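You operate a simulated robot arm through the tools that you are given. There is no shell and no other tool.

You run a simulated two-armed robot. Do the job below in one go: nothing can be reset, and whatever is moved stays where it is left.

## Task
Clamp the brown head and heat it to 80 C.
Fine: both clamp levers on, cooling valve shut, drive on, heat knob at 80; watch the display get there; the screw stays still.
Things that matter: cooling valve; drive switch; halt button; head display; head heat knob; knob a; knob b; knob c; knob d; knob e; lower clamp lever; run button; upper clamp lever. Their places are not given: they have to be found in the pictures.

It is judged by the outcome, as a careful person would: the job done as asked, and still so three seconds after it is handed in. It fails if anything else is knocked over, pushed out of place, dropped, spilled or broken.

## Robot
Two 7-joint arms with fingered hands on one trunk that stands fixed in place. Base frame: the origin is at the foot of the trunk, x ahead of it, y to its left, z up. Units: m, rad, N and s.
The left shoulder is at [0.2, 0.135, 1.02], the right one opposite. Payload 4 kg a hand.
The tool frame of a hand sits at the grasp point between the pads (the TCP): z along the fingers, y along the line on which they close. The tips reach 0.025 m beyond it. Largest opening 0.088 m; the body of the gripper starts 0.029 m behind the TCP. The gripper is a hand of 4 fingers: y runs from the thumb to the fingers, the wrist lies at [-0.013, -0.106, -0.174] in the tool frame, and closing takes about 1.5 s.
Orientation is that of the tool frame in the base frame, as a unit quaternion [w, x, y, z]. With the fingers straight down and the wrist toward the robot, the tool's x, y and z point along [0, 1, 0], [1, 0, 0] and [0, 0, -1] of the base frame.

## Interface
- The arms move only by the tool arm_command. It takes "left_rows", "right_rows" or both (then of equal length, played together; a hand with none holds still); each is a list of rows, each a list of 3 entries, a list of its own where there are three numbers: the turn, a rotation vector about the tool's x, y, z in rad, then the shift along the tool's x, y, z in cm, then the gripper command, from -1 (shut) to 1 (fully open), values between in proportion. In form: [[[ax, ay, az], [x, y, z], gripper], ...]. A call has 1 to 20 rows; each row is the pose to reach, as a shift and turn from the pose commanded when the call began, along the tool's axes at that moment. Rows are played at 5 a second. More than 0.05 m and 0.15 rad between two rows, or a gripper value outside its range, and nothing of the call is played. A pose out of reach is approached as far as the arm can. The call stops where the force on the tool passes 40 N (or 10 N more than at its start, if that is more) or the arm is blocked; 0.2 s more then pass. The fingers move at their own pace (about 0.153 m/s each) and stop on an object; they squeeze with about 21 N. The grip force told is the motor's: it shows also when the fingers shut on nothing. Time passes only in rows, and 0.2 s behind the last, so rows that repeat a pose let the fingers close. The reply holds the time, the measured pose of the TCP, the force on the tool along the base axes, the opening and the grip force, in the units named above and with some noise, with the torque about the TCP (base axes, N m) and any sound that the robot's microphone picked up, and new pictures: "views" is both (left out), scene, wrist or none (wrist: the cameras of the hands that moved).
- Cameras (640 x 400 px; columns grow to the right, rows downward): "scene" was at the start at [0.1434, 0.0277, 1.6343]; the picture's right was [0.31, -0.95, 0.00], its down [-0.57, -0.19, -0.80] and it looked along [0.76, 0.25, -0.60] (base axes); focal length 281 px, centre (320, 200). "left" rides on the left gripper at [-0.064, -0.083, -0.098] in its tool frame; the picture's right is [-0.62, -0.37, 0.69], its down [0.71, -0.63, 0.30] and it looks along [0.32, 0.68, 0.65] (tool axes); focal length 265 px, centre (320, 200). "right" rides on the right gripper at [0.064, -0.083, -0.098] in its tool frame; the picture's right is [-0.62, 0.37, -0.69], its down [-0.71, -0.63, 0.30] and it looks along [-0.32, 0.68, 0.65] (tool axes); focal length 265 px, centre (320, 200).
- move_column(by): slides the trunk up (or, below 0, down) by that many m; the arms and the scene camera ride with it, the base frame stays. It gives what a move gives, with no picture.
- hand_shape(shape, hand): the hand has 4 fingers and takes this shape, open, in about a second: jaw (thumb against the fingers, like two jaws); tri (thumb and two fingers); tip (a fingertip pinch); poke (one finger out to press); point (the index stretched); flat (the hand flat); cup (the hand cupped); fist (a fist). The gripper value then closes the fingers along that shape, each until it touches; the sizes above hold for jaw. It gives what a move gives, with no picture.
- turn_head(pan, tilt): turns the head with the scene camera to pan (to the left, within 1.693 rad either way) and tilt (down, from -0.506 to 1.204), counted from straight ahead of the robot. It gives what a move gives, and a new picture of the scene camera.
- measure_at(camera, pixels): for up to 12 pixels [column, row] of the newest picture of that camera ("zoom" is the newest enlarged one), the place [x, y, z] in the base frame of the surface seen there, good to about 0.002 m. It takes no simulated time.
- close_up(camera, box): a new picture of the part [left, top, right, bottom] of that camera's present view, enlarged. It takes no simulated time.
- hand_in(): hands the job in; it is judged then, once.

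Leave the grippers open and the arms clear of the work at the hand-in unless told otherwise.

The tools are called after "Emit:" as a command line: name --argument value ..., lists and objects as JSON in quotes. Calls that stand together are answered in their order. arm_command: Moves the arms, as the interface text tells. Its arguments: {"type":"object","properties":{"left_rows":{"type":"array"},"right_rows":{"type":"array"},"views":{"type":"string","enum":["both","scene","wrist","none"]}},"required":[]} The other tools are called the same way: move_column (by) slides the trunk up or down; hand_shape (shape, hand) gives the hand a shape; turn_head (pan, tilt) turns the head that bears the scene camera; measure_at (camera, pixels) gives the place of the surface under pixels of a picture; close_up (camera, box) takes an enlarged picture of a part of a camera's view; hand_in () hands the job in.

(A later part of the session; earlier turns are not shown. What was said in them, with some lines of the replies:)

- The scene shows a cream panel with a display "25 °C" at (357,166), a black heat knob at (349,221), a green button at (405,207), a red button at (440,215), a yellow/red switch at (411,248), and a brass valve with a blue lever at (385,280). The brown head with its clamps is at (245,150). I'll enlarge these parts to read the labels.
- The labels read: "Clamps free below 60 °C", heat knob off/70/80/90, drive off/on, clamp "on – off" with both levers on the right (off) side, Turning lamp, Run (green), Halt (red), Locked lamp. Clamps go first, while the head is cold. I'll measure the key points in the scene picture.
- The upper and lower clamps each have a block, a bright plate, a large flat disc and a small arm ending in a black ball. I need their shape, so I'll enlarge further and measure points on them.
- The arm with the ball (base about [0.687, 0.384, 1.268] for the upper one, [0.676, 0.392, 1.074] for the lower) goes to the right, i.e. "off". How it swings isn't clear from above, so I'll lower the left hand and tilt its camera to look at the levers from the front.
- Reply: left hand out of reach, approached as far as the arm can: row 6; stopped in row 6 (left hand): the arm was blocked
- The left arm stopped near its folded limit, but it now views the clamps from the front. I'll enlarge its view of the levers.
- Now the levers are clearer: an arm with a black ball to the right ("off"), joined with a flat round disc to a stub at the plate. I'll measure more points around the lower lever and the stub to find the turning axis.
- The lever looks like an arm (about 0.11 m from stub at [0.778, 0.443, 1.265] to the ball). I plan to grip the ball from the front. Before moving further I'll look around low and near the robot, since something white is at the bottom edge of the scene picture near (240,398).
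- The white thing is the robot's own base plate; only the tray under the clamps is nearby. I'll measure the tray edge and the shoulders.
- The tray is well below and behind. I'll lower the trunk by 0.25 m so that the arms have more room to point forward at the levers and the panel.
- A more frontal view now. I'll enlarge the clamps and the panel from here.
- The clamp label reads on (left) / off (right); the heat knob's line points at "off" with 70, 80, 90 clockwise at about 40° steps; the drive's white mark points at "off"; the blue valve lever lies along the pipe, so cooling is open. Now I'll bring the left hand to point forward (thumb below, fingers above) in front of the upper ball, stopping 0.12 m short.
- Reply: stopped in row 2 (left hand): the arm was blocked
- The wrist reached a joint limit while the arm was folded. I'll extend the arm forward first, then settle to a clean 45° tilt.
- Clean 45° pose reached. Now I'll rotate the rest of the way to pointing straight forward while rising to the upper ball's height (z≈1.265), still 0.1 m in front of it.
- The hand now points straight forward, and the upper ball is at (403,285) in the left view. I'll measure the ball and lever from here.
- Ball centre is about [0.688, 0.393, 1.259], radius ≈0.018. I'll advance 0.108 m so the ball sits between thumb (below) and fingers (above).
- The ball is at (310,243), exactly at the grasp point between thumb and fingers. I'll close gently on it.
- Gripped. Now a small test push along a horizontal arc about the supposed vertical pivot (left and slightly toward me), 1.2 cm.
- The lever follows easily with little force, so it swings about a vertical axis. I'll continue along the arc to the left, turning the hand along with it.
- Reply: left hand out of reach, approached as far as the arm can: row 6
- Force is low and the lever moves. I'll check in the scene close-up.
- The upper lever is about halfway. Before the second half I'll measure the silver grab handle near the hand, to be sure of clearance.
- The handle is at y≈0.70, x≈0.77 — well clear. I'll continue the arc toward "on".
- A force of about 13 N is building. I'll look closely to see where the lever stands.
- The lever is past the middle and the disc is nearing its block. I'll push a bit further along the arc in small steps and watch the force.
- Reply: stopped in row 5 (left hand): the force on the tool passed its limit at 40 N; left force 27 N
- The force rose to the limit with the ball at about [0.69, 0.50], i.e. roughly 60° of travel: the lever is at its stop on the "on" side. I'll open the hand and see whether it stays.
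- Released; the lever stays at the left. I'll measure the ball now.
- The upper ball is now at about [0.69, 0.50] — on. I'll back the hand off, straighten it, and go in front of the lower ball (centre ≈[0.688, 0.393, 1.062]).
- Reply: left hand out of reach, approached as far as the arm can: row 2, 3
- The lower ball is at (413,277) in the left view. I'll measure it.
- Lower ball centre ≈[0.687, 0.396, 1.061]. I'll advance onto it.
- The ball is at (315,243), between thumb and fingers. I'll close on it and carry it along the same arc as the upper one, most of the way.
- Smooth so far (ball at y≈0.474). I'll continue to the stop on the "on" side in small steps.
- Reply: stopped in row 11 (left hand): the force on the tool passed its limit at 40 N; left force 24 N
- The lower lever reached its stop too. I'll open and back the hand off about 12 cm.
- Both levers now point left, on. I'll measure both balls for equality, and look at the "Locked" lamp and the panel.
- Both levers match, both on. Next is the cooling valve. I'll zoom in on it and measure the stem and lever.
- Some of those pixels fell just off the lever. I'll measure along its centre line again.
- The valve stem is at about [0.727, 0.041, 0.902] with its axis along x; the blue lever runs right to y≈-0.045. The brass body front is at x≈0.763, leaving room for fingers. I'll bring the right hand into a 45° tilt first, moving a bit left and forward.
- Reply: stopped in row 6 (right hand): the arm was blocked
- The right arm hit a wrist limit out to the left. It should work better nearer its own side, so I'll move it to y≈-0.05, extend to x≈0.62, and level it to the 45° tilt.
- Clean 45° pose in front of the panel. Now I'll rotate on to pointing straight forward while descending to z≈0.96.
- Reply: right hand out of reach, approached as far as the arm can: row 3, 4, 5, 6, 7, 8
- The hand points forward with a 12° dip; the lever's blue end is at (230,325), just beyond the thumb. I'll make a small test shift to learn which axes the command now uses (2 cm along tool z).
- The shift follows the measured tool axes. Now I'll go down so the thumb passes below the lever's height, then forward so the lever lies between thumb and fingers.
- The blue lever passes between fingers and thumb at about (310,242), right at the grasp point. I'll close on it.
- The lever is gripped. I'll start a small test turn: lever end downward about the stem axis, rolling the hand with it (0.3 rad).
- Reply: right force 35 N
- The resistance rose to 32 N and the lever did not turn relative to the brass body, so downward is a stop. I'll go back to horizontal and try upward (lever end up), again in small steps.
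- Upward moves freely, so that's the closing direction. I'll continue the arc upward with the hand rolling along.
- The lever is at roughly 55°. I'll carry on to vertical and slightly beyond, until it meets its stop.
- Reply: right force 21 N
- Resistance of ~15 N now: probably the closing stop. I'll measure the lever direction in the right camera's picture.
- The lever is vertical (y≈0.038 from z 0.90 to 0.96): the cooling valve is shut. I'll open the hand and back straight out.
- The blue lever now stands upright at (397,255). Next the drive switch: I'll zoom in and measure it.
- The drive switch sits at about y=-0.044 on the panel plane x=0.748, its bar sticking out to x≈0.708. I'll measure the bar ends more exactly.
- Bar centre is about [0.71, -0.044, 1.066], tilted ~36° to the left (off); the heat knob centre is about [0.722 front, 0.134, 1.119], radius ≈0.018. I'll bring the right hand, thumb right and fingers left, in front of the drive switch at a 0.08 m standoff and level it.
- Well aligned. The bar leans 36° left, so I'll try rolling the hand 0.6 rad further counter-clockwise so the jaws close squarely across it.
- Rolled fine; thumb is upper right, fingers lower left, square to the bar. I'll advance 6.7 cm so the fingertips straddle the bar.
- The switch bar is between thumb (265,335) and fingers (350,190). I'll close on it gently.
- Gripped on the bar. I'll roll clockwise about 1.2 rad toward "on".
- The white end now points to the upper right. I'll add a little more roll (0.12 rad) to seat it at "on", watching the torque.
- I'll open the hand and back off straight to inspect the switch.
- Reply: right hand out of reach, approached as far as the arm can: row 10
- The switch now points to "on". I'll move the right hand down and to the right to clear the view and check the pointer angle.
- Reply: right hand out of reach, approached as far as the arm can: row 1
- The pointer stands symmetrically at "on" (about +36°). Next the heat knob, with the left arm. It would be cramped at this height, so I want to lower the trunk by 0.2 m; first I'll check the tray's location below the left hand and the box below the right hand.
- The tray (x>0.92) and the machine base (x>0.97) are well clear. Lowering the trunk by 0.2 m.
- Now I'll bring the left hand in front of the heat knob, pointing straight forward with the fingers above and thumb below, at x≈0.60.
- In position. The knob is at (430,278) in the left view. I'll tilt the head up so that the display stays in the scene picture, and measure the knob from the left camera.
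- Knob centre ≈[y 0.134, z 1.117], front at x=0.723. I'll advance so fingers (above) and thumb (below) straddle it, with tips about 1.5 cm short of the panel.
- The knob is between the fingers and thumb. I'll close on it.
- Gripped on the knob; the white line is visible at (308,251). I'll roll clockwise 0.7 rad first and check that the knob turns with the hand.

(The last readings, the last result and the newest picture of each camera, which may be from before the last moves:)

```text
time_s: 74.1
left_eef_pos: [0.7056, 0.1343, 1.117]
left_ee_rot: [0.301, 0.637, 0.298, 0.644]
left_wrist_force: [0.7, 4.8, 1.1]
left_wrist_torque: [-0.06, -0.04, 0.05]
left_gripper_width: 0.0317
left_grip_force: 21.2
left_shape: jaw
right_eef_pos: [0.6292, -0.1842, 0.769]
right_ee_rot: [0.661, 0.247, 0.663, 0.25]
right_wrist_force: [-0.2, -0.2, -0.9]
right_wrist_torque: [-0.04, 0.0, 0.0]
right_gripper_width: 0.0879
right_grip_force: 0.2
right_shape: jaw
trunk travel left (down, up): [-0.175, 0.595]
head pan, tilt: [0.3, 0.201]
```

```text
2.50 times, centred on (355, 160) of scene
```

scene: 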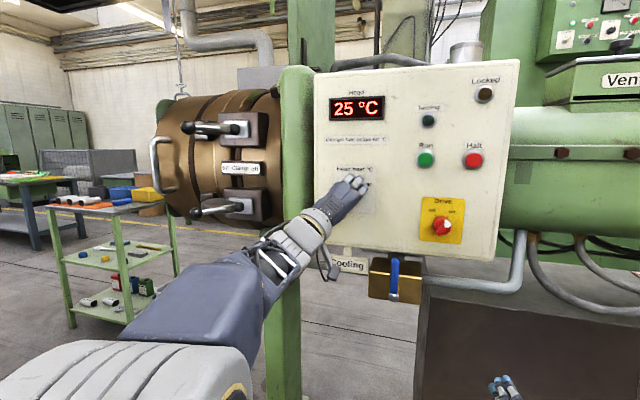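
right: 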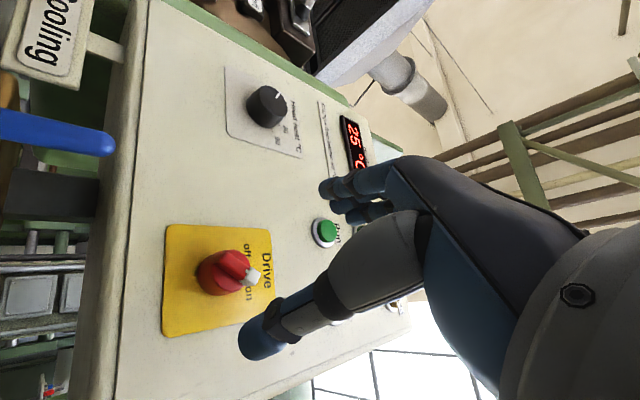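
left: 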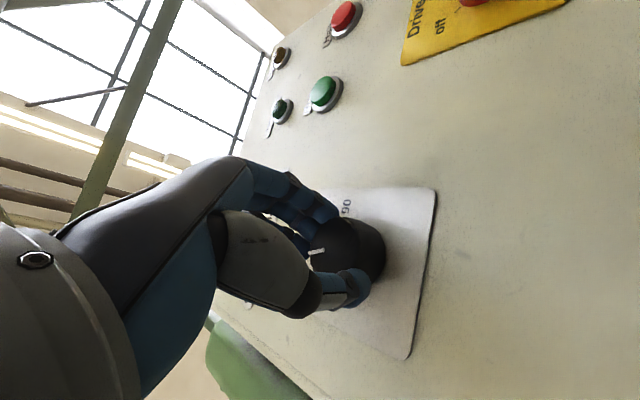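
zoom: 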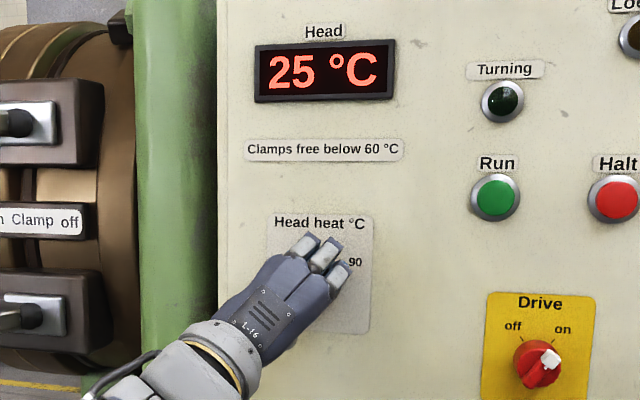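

No slip: the line keeps its place relative to the fingers. The knob should be at 70 now; another 0.70 rad brings it to 80.

Emit:
arm_command --left_rows '[[[0, 0, 0.1], [0, 0, 0], -1], [[0, 0, 0.2], [0, 0, 0], -1], [[0, 0, 0.3], [0, 0, 0], -1], [[0, 0, 0.4], [0, 0, 0], -1], [[0, 0, 0.5], [0, 0, 0], -1], [[0, 0, 0.6], [0, 0, 0], -1], [[0, 0, 0.7], [0, 0, 0], -1], [[0, 0, 0.7], [0, 0, 0], -1]]'

Emit:
close_up --camera "left" --box '[230, 130, 430, 330]'

Emit:
close_up --camera "scene" --box '[310, 80, 400, 240]'

```text
time_s: 75.9
left_eef_pos: [0.7063, 0.1349, 1.1179]
left_ee_rot: [0.062, 0.701, 0.06, 0.707]
left_wrist_force: [2.0, 8.6, 2.6]
left_wrist_torque: [-0.02, -0.04, 0.11]
left_gripper_width: 0.0313
left_grip_force: 20.7
left_shape: jaw
right_eef_pos: [0.6285, -0.1836, 0.7696]
right_ee_rot: [0.662, 0.247, 0.662, 0.25]
right_wrist_force: [0.6, -0.3, 0.0]
right_wrist_torque: [-0.01, 0.0, 0.03]
right_gripper_width: 0.0878
right_grip_force: 0.0
right_shape: jaw
trunk travel left (down, up): [-0.175, 0.595]
head pan, tilt: [0.3, 0.201]
```

scene: 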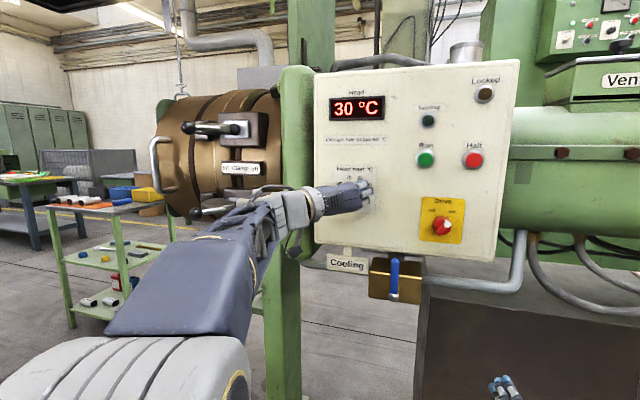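
left: 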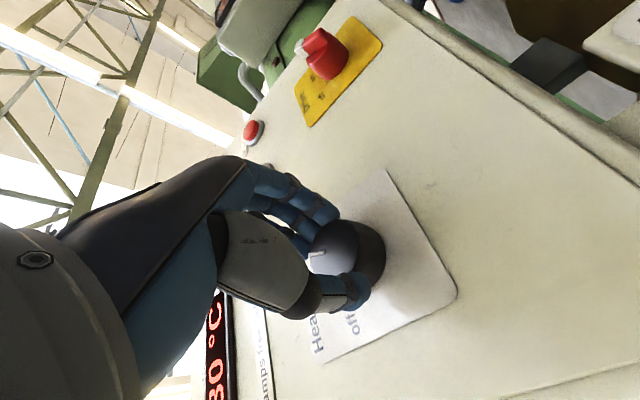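

```text
2.00 times, centred on (330, 230) of left
```

zoom: 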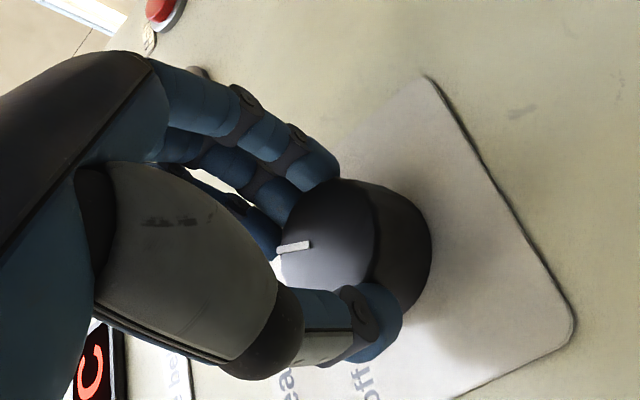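

```text
2.50 times, centred on (355, 160) of scene
```

zoom: 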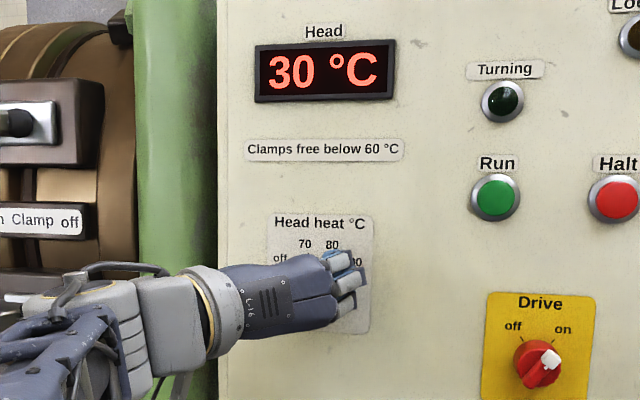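

The display shows 30 °C and rising; the knob turned 80°. I'll release it and back straight off to read the pointer.

Emit:
arm_command --left_rows '[[[0, 0, 0], [0, 0, 0], -0.4], [[0, 0, 0], [0, 0, 0], 0.2], [[0, 0, 0], [0, 0, 0], 0.8], [[0, 0, 0], [0, 0, 0], 1], [[0, 0, 0], [0, 0, 0], 1], [[0, 0, 0], [0, 0, 0], 1], [[0, 0, 0], [0, 0, -2], 1], [[0, 0, 0], [0, 0, -4], 1], [[0, 0, 0], [0, 0, -6], 1], [[0, 0, 0], [0, 0, -8], 1]]'

Emit:
close_up --camera "scene" --box '[325, 155, 385, 225]'

Emit:
close_up --camera "left" --box '[300, 150, 500, 350]'

```text
time_s: 78.1
left_eef_pos: [0.6258, 0.1337, 1.1158]
left_ee_rot: [0.062, 0.701, 0.062, 0.708]
left_wrist_force: [-0.4, 0.5, 0.2]
left_wrist_torque: [-0.02, -0.04, 0.01]
left_gripper_width: 0.0876
left_grip_force: 0.0
left_shape: jaw
right_eef_pos: [0.6292, -0.1832, 0.7696]
right_ee_rot: [0.662, 0.247, 0.662, 0.25]
right_wrist_force: [0.0, 0.2, 0.1]
right_wrist_torque: [0.03, 0.01, 0.0]
right_gripper_width: 0.0877
right_grip_force: 0.1
right_shape: jaw
trunk travel left (down, up): [-0.175, 0.595]
head pan, tilt: [0.3, 0.201]
```

scene: 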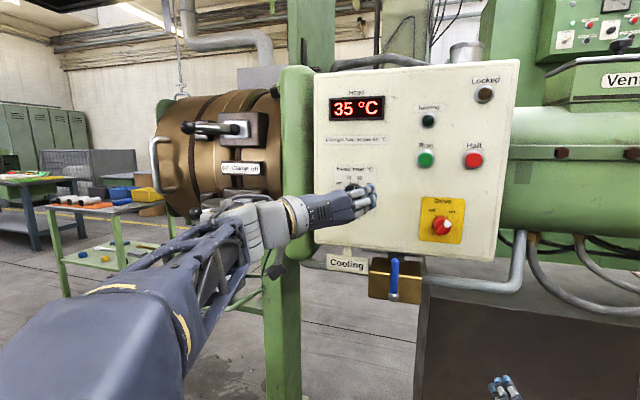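
left: 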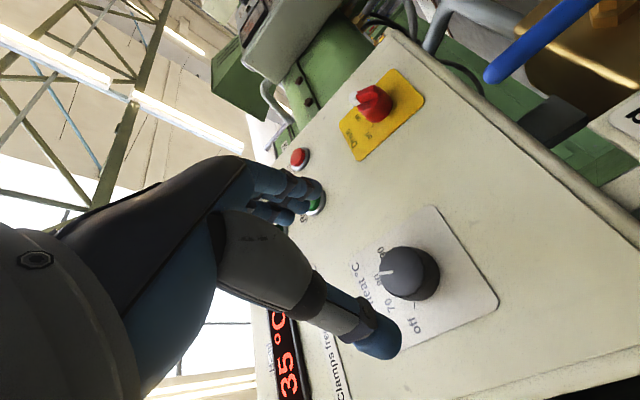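

```text
5.71 times, centred on (355, 190) of scene
```

zoom: 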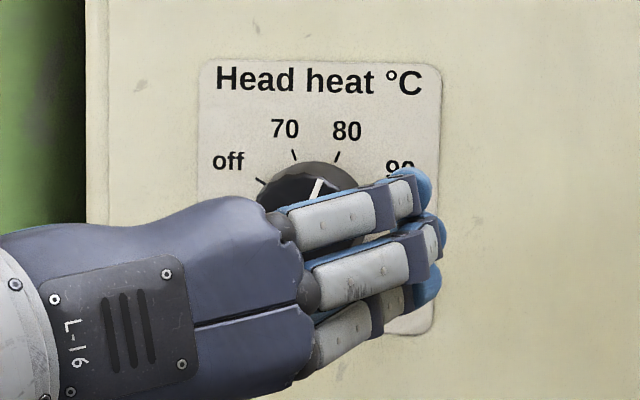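

```text
2.00 times, centred on (400, 250) of left
```

zoom: 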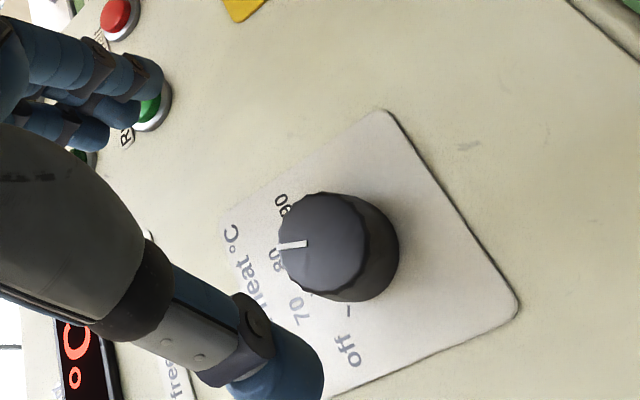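

The knob's line points at 80 and the display is 35 °C. I'll move the left hand back, down and to the left, clear of the panel and the levers.

Emit:
arm_command --left_rows '[[[0, 0, 0], [0, 0, -3.0], 1], [[0, 0, -0.08], [-2.8, -3.0, -4.0], 1], [[0, 0, -0.16], [-5.7, -6.1, -4.7], 1], [[0, 0, -0.24], [-8.5, -9.1, -5.5], 1], [[0, 0, -0.32], [-11.3, -12.2, -6.2], 1], [[0, 0, -0.4], [-14.2, -15.2, -6.8], 1], [[0, 0, -0.48], [-17.0, -18.3, -7.0], 1], [[0, 0, -0.48], [-17.0, -18.3, -7.0], 1]]' --views "scene"

Emit:
close_up --camera "scene" --box '[325, 155, 385, 225]'

Emit:
close_up --camera "scene" --box '[140, 80, 520, 310]'

```text
time_s: 79.9
left_eef_pos: [0.5582, 0.2862, 0.9156]
left_ee_rot: [0.229, 0.666, 0.226, 0.673]
left_wrist_force: [-0.5, -0.3, 0.2]
left_wrist_torque: [-0.03, 0.02, 0.02]
left_gripper_width: 0.0878
left_grip_force: 0.0
left_shape: jaw
right_eef_pos: [0.6289, -0.1845, 0.7687]
right_ee_rot: [0.662, 0.247, 0.662, 0.249]
right_wrist_force: [0.3, -0.5, -0.4]
right_wrist_torque: [0.03, -0.01, 0.02]
right_gripper_width: 0.0881
right_grip_force: 0.1
right_shape: jaw
trunk travel left (down, up): [-0.175, 0.595]
head pan, tilt: [0.3, 0.201]
```

scene: 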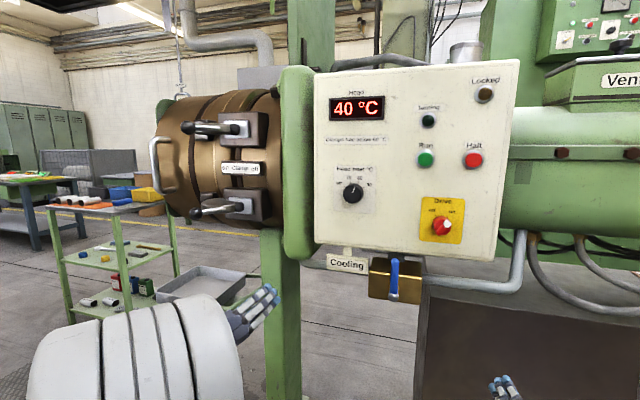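

```text
5.71 times, centred on (355, 190) of scene
```

zoom: 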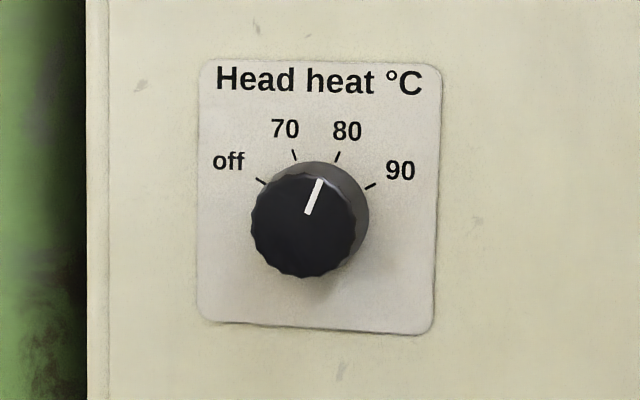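

```text
1.68 times, centred on (330, 195) of scene
```

zoom: 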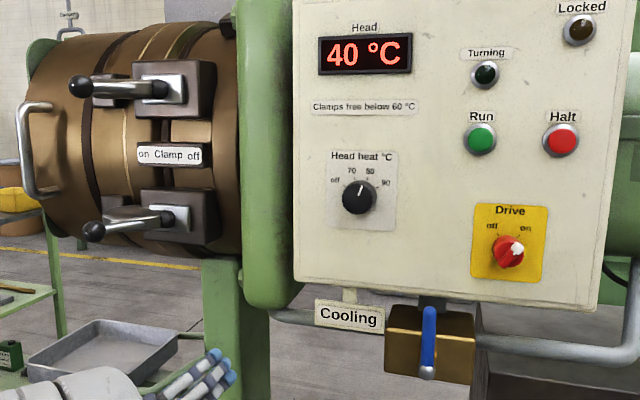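

All set: both levers on, valve lever across the pipe, drive on, knob at 80, Turning lamp dark, display at 40 °C. I'll hold still and wait while watching the display.

Emit:
arm_command --left_rows '[[[0, 0, 0], [0, 0, 0], 1], [[0, 0, 0], [0, 0, 0], 1], [[0, 0, 0], [0, 0, 0], 1], [[0, 0, 0], [0, 0, 0], 1], [[0, 0, 0], [0, 0, 0], 1], [[0, 0, 0], [0, 0, 0], 1], [[0, 0, 0], [0, 0, 0], 1], [[0, 0, 0], [0, 0, 0], 1], [[0, 0, 0], [0, 0, 0], 1], [[0, 0, 0], [0, 0, 0], 1], [[0, 0, 0], [0, 0, 0], 1], [[0, 0, 0], [0, 0, 0], 1], [[0, 0, 0], [0, 0, 0], 1], [[0, 0, 0], [0, 0, 0], 1], [[0, 0, 0], [0, 0, 0], 1], [[0, 0, 0], [0, 0, 0], 1], [[0, 0, 0], [0, 0, 0], 1], [[0, 0, 0], [0, 0, 0], 1], [[0, 0, 0], [0, 0, 0], 1], [[0, 0, 0], [0, 0, 0], 1]]' --views "scene"

Emit:
arm_command --left_rows '[[[0, 0, 0], [0, 0, 0], 1], [[0, 0, 0], [0, 0, 0], 1], [[0, 0, 0], [0, 0, 0], 1], [[0, 0, 0], [0, 0, 0], 1], [[0, 0, 0], [0, 0, 0], 1], [[0, 0, 0], [0, 0, 0], 1], [[0, 0, 0], [0, 0, 0], 1], [[0, 0, 0], [0, 0, 0], 1], [[0, 0, 0], [0, 0, 0], 1], [[0, 0, 0], [0, 0, 0], 1], [[0, 0, 0], [0, 0, 0], 1], [[0, 0, 0], [0, 0, 0], 1], [[0, 0, 0], [0, 0, 0], 1], [[0, 0, 0], [0, 0, 0], 1], [[0, 0, 0], [0, 0, 0], 1], [[0, 0, 0], [0, 0, 0], 1], [[0, 0, 0], [0, 0, 0], 1], [[0, 0, 0], [0, 0, 0], 1], [[0, 0, 0], [0, 0, 0], 1], [[0, 0, 0], [0, 0, 0], 1]]' --views "scene"

```text
time_s: 84.1
left_eef_pos: [0.5576, 0.2864, 0.9174]
left_ee_rot: [0.23, 0.666, 0.226, 0.673]
left_wrist_force: [-0.7, 0.5, 0.3]
left_wrist_torque: [-0.01, 0.01, 0.02]
left_gripper_width: 0.0877
left_grip_force: 0.1
left_shape: jaw
right_eef_pos: [0.6282, -0.184, 0.7696]
right_ee_rot: [0.662, 0.247, 0.662, 0.25]
right_wrist_force: [-0.1, 0.1, -0.7]
right_wrist_torque: [-0.01, 0.01, 0.0]
right_gripper_width: 0.0879
right_grip_force: 0.0
right_shape: jaw
trunk travel left (down, up): [-0.175, 0.595]
head pan, tilt: [0.3, 0.201]
```

scene: 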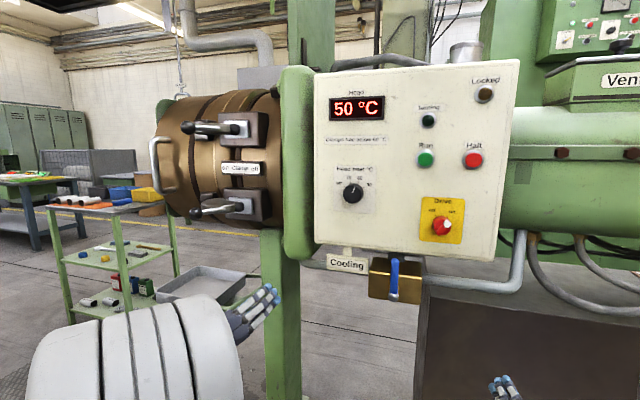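

```text
time_s: 88.3
left_eef_pos: [0.5579, 0.2859, 0.917]
left_ee_rot: [0.229, 0.666, 0.227, 0.673]
left_wrist_force: [0.3, -0.4, -0.5]
left_wrist_torque: [0.0, 0.0, 0.01]
left_gripper_width: 0.0878
left_grip_force: 0.0
left_shape: jaw
right_eef_pos: [0.6293, -0.184, 0.7703]
right_ee_rot: [0.662, 0.248, 0.662, 0.249]
right_wrist_force: [0.3, -1.0, -0.1]
right_wrist_torque: [0.01, -0.01, 0.01]
right_gripper_width: 0.0879
right_grip_force: 0.0
right_shape: jaw
trunk travel left (down, up): [-0.175, 0.595]
head pan, tilt: [0.3, 0.201]
```

scene: 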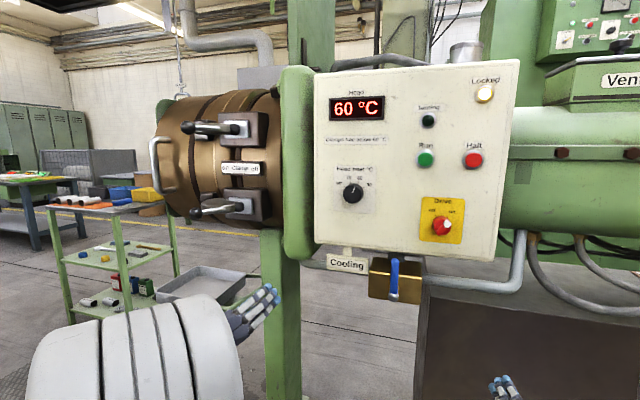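

The display reads 60 °C and the "Locked" lamp at (484,94) has come on: the clamps are locked. I'll keep waiting.

Emit:
arm_command --left_rows '[[[0, 0, 0], [0, 0, 0], 1], [[0, 0, 0], [0, 0, 0], 1], [[0, 0, 0], [0, 0, 0], 1], [[0, 0, 0], [0, 0, 0], 1], [[0, 0, 0], [0, 0, 0], 1], [[0, 0, 0], [0, 0, 0], 1], [[0, 0, 0], [0, 0, 0], 1], [[0, 0, 0], [0, 0, 0], 1], [[0, 0, 0], [0, 0, 0], 1], [[0, 0, 0], [0, 0, 0], 1], [[0, 0, 0], [0, 0, 0], 1], [[0, 0, 0], [0, 0, 0], 1], [[0, 0, 0], [0, 0, 0], 1], [[0, 0, 0], [0, 0, 0], 1], [[0, 0, 0], [0, 0, 0], 1], [[0, 0, 0], [0, 0, 0], 1], [[0, 0, 0], [0, 0, 0], 1], [[0, 0, 0], [0, 0, 0], 1], [[0, 0, 0], [0, 0, 0], 1], [[0, 0, 0], [0, 0, 0], 1]]' --views "scene"

Emit:
arm_command --left_rows '[[[0, 0, 0], [0, 0, 0], 1], [[0, 0, 0], [0, 0, 0], 1], [[0, 0, 0], [0, 0, 0], 1], [[0, 0, 0], [0, 0, 0], 1], [[0, 0, 0], [0, 0, 0], 1], [[0, 0, 0], [0, 0, 0], 1], [[0, 0, 0], [0, 0, 0], 1], [[0, 0, 0], [0, 0, 0], 1], [[0, 0, 0], [0, 0, 0], 1], [[0, 0, 0], [0, 0, 0], 1], [[0, 0, 0], [0, 0, 0], 1], [[0, 0, 0], [0, 0, 0], 1], [[0, 0, 0], [0, 0, 0], 1], [[0, 0, 0], [0, 0, 0], 1], [[0, 0, 0], [0, 0, 0], 1], [[0, 0, 0], [0, 0, 0], 1], [[0, 0, 0], [0, 0, 0], 1], [[0, 0, 0], [0, 0, 0], 1], [[0, 0, 0], [0, 0, 0], 1], [[0, 0, 0], [0, 0, 0], 1]]' --views "scene"

```text
time_s: 92.5
left_eef_pos: [0.5574, 0.2859, 0.9159]
left_ee_rot: [0.229, 0.666, 0.226, 0.673]
left_wrist_force: [-0.2, -0.1, -0.3]
left_wrist_torque: [-0.04, -0.01, -0.02]
left_gripper_width: 0.0876
left_grip_force: 0.0
left_shape: jaw
right_eef_pos: [0.6276, -0.1842, 0.7694]
right_ee_rot: [0.662, 0.247, 0.663, 0.249]
right_wrist_force: [-0.6, -0.5, 0.1]
right_wrist_torque: [0.0, 0.0, -0.02]
right_gripper_width: 0.0877
right_grip_force: 0.1
right_shape: jaw
trunk travel left (down, up): [-0.175, 0.595]
head pan, tilt: [0.3, 0.201]
```

scene: 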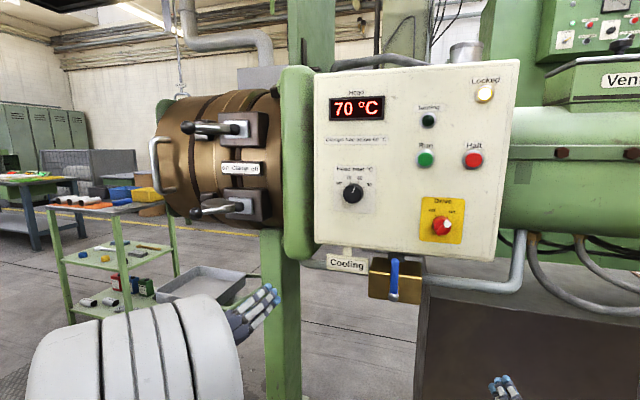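

```text
time_s: 96.7
left_eef_pos: [0.5581, 0.2855, 0.9161]
left_ee_rot: [0.229, 0.666, 0.226, 0.673]
left_wrist_force: [-0.6, -0.5, 0.3]
left_wrist_torque: [0.04, -0.05, 0.01]
left_gripper_width: 0.0878
left_grip_force: 0.1
left_shape: jaw
right_eef_pos: [0.6286, -0.1831, 0.7692]
right_ee_rot: [0.662, 0.247, 0.662, 0.249]
right_wrist_force: [0.0, 0.6, -0.2]
right_wrist_torque: [-0.01, -0.02, -0.02]
right_gripper_width: 0.0879
right_grip_force: 0.1
right_shape: jaw
trunk travel left (down, up): [-0.175, 0.595]
head pan, tilt: [0.3, 0.201]
```

scene: 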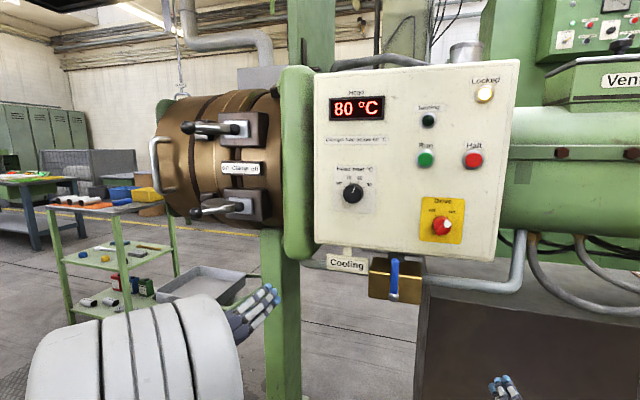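

The display reads 80 °C. I'll wait 4 more seconds to see that it holds there and doesn't overshoot, and check the details.

Emit:
arm_command --left_rows '[[[0, 0, 0], [0, 0, 0], 1], [[0, 0, 0], [0, 0, 0], 1], [[0, 0, 0], [0, 0, 0], 1], [[0, 0, 0], [0, 0, 0], 1], [[0, 0, 0], [0, 0, 0], 1], [[0, 0, 0], [0, 0, 0], 1], [[0, 0, 0], [0, 0, 0], 1], [[0, 0, 0], [0, 0, 0], 1], [[0, 0, 0], [0, 0, 0], 1], [[0, 0, 0], [0, 0, 0], 1], [[0, 0, 0], [0, 0, 0], 1], [[0, 0, 0], [0, 0, 0], 1], [[0, 0, 0], [0, 0, 0], 1], [[0, 0, 0], [0, 0, 0], 1], [[0, 0, 0], [0, 0, 0], 1], [[0, 0, 0], [0, 0, 0], 1], [[0, 0, 0], [0, 0, 0], 1], [[0, 0, 0], [0, 0, 0], 1], [[0, 0, 0], [0, 0, 0], 1], [[0, 0, 0], [0, 0, 0], 1]]' --views "scene"

Emit:
close_up --camera "scene" --box '[140, 80, 520, 310]'

```text
time_s: 100.9
left_eef_pos: [0.5581, 0.2853, 0.9164]
left_ee_rot: [0.229, 0.666, 0.227, 0.673]
left_wrist_force: [0.0, -0.1, 0.0]
left_wrist_torque: [0.01, -0.07, 0.01]
left_gripper_width: 0.0873
left_grip_force: 0.1
left_shape: jaw
right_eef_pos: [0.6289, -0.1837, 0.7687]
right_ee_rot: [0.662, 0.247, 0.663, 0.249]
right_wrist_force: [1.0, 0.0, -0.1]
right_wrist_torque: [0.02, 0.01, 0.01]
right_gripper_width: 0.0878
right_grip_force: 0.1
right_shape: jaw
trunk travel left (down, up): [-0.175, 0.595]
head pan, tilt: [0.3, 0.201]
```

scene: 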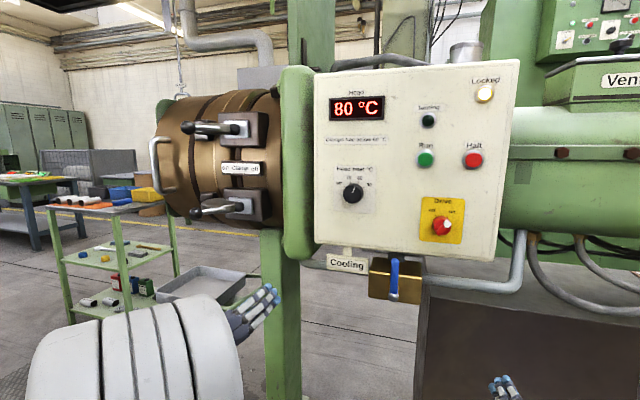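

```text
1.68 times, centred on (330, 195) of scene
```

zoom: 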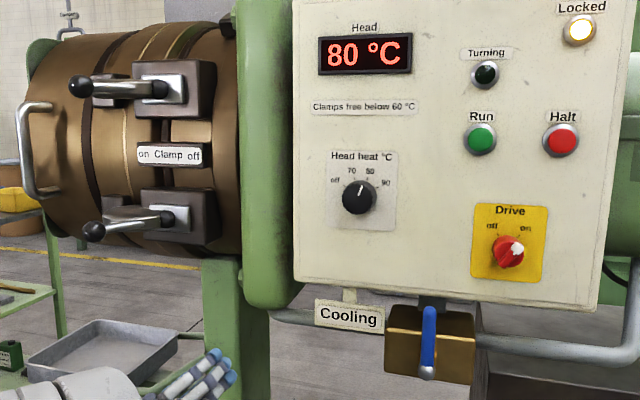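

The display is holding at 80 °C. Both levers are on and the Locked lamp is lit. The valve is shut, the drive is on and the knob is at 80. The Turning lamp is dark, so the screw is still. The hands are open and clear of the work, so I'm handing it in.

Emit:
hand_in

```text
The job is handed in.
```

The brown head is clamped and heated to 80 °C, and I've handed the job in. The display held at 80 °C for about four seconds before that, with no overshoot.

- **Clamps:** both levers are on, and the Locked lamp lit by the time the head reached 60 °C.
- **Cooling valve:** shut. Its lever first met a stop when I tried turning it down (about 32 N), so I turned it up instead, and it now stands upright.
- **Drive and heat:** the drive switch is on and the heat knob points at 80.
- **Screw:** it stayed still. I never touched Run or Halt, and the Turning lamp stayed dark.

Nothing was knocked, moved or dropped that I could see. Both hands are open and clear of the machine.
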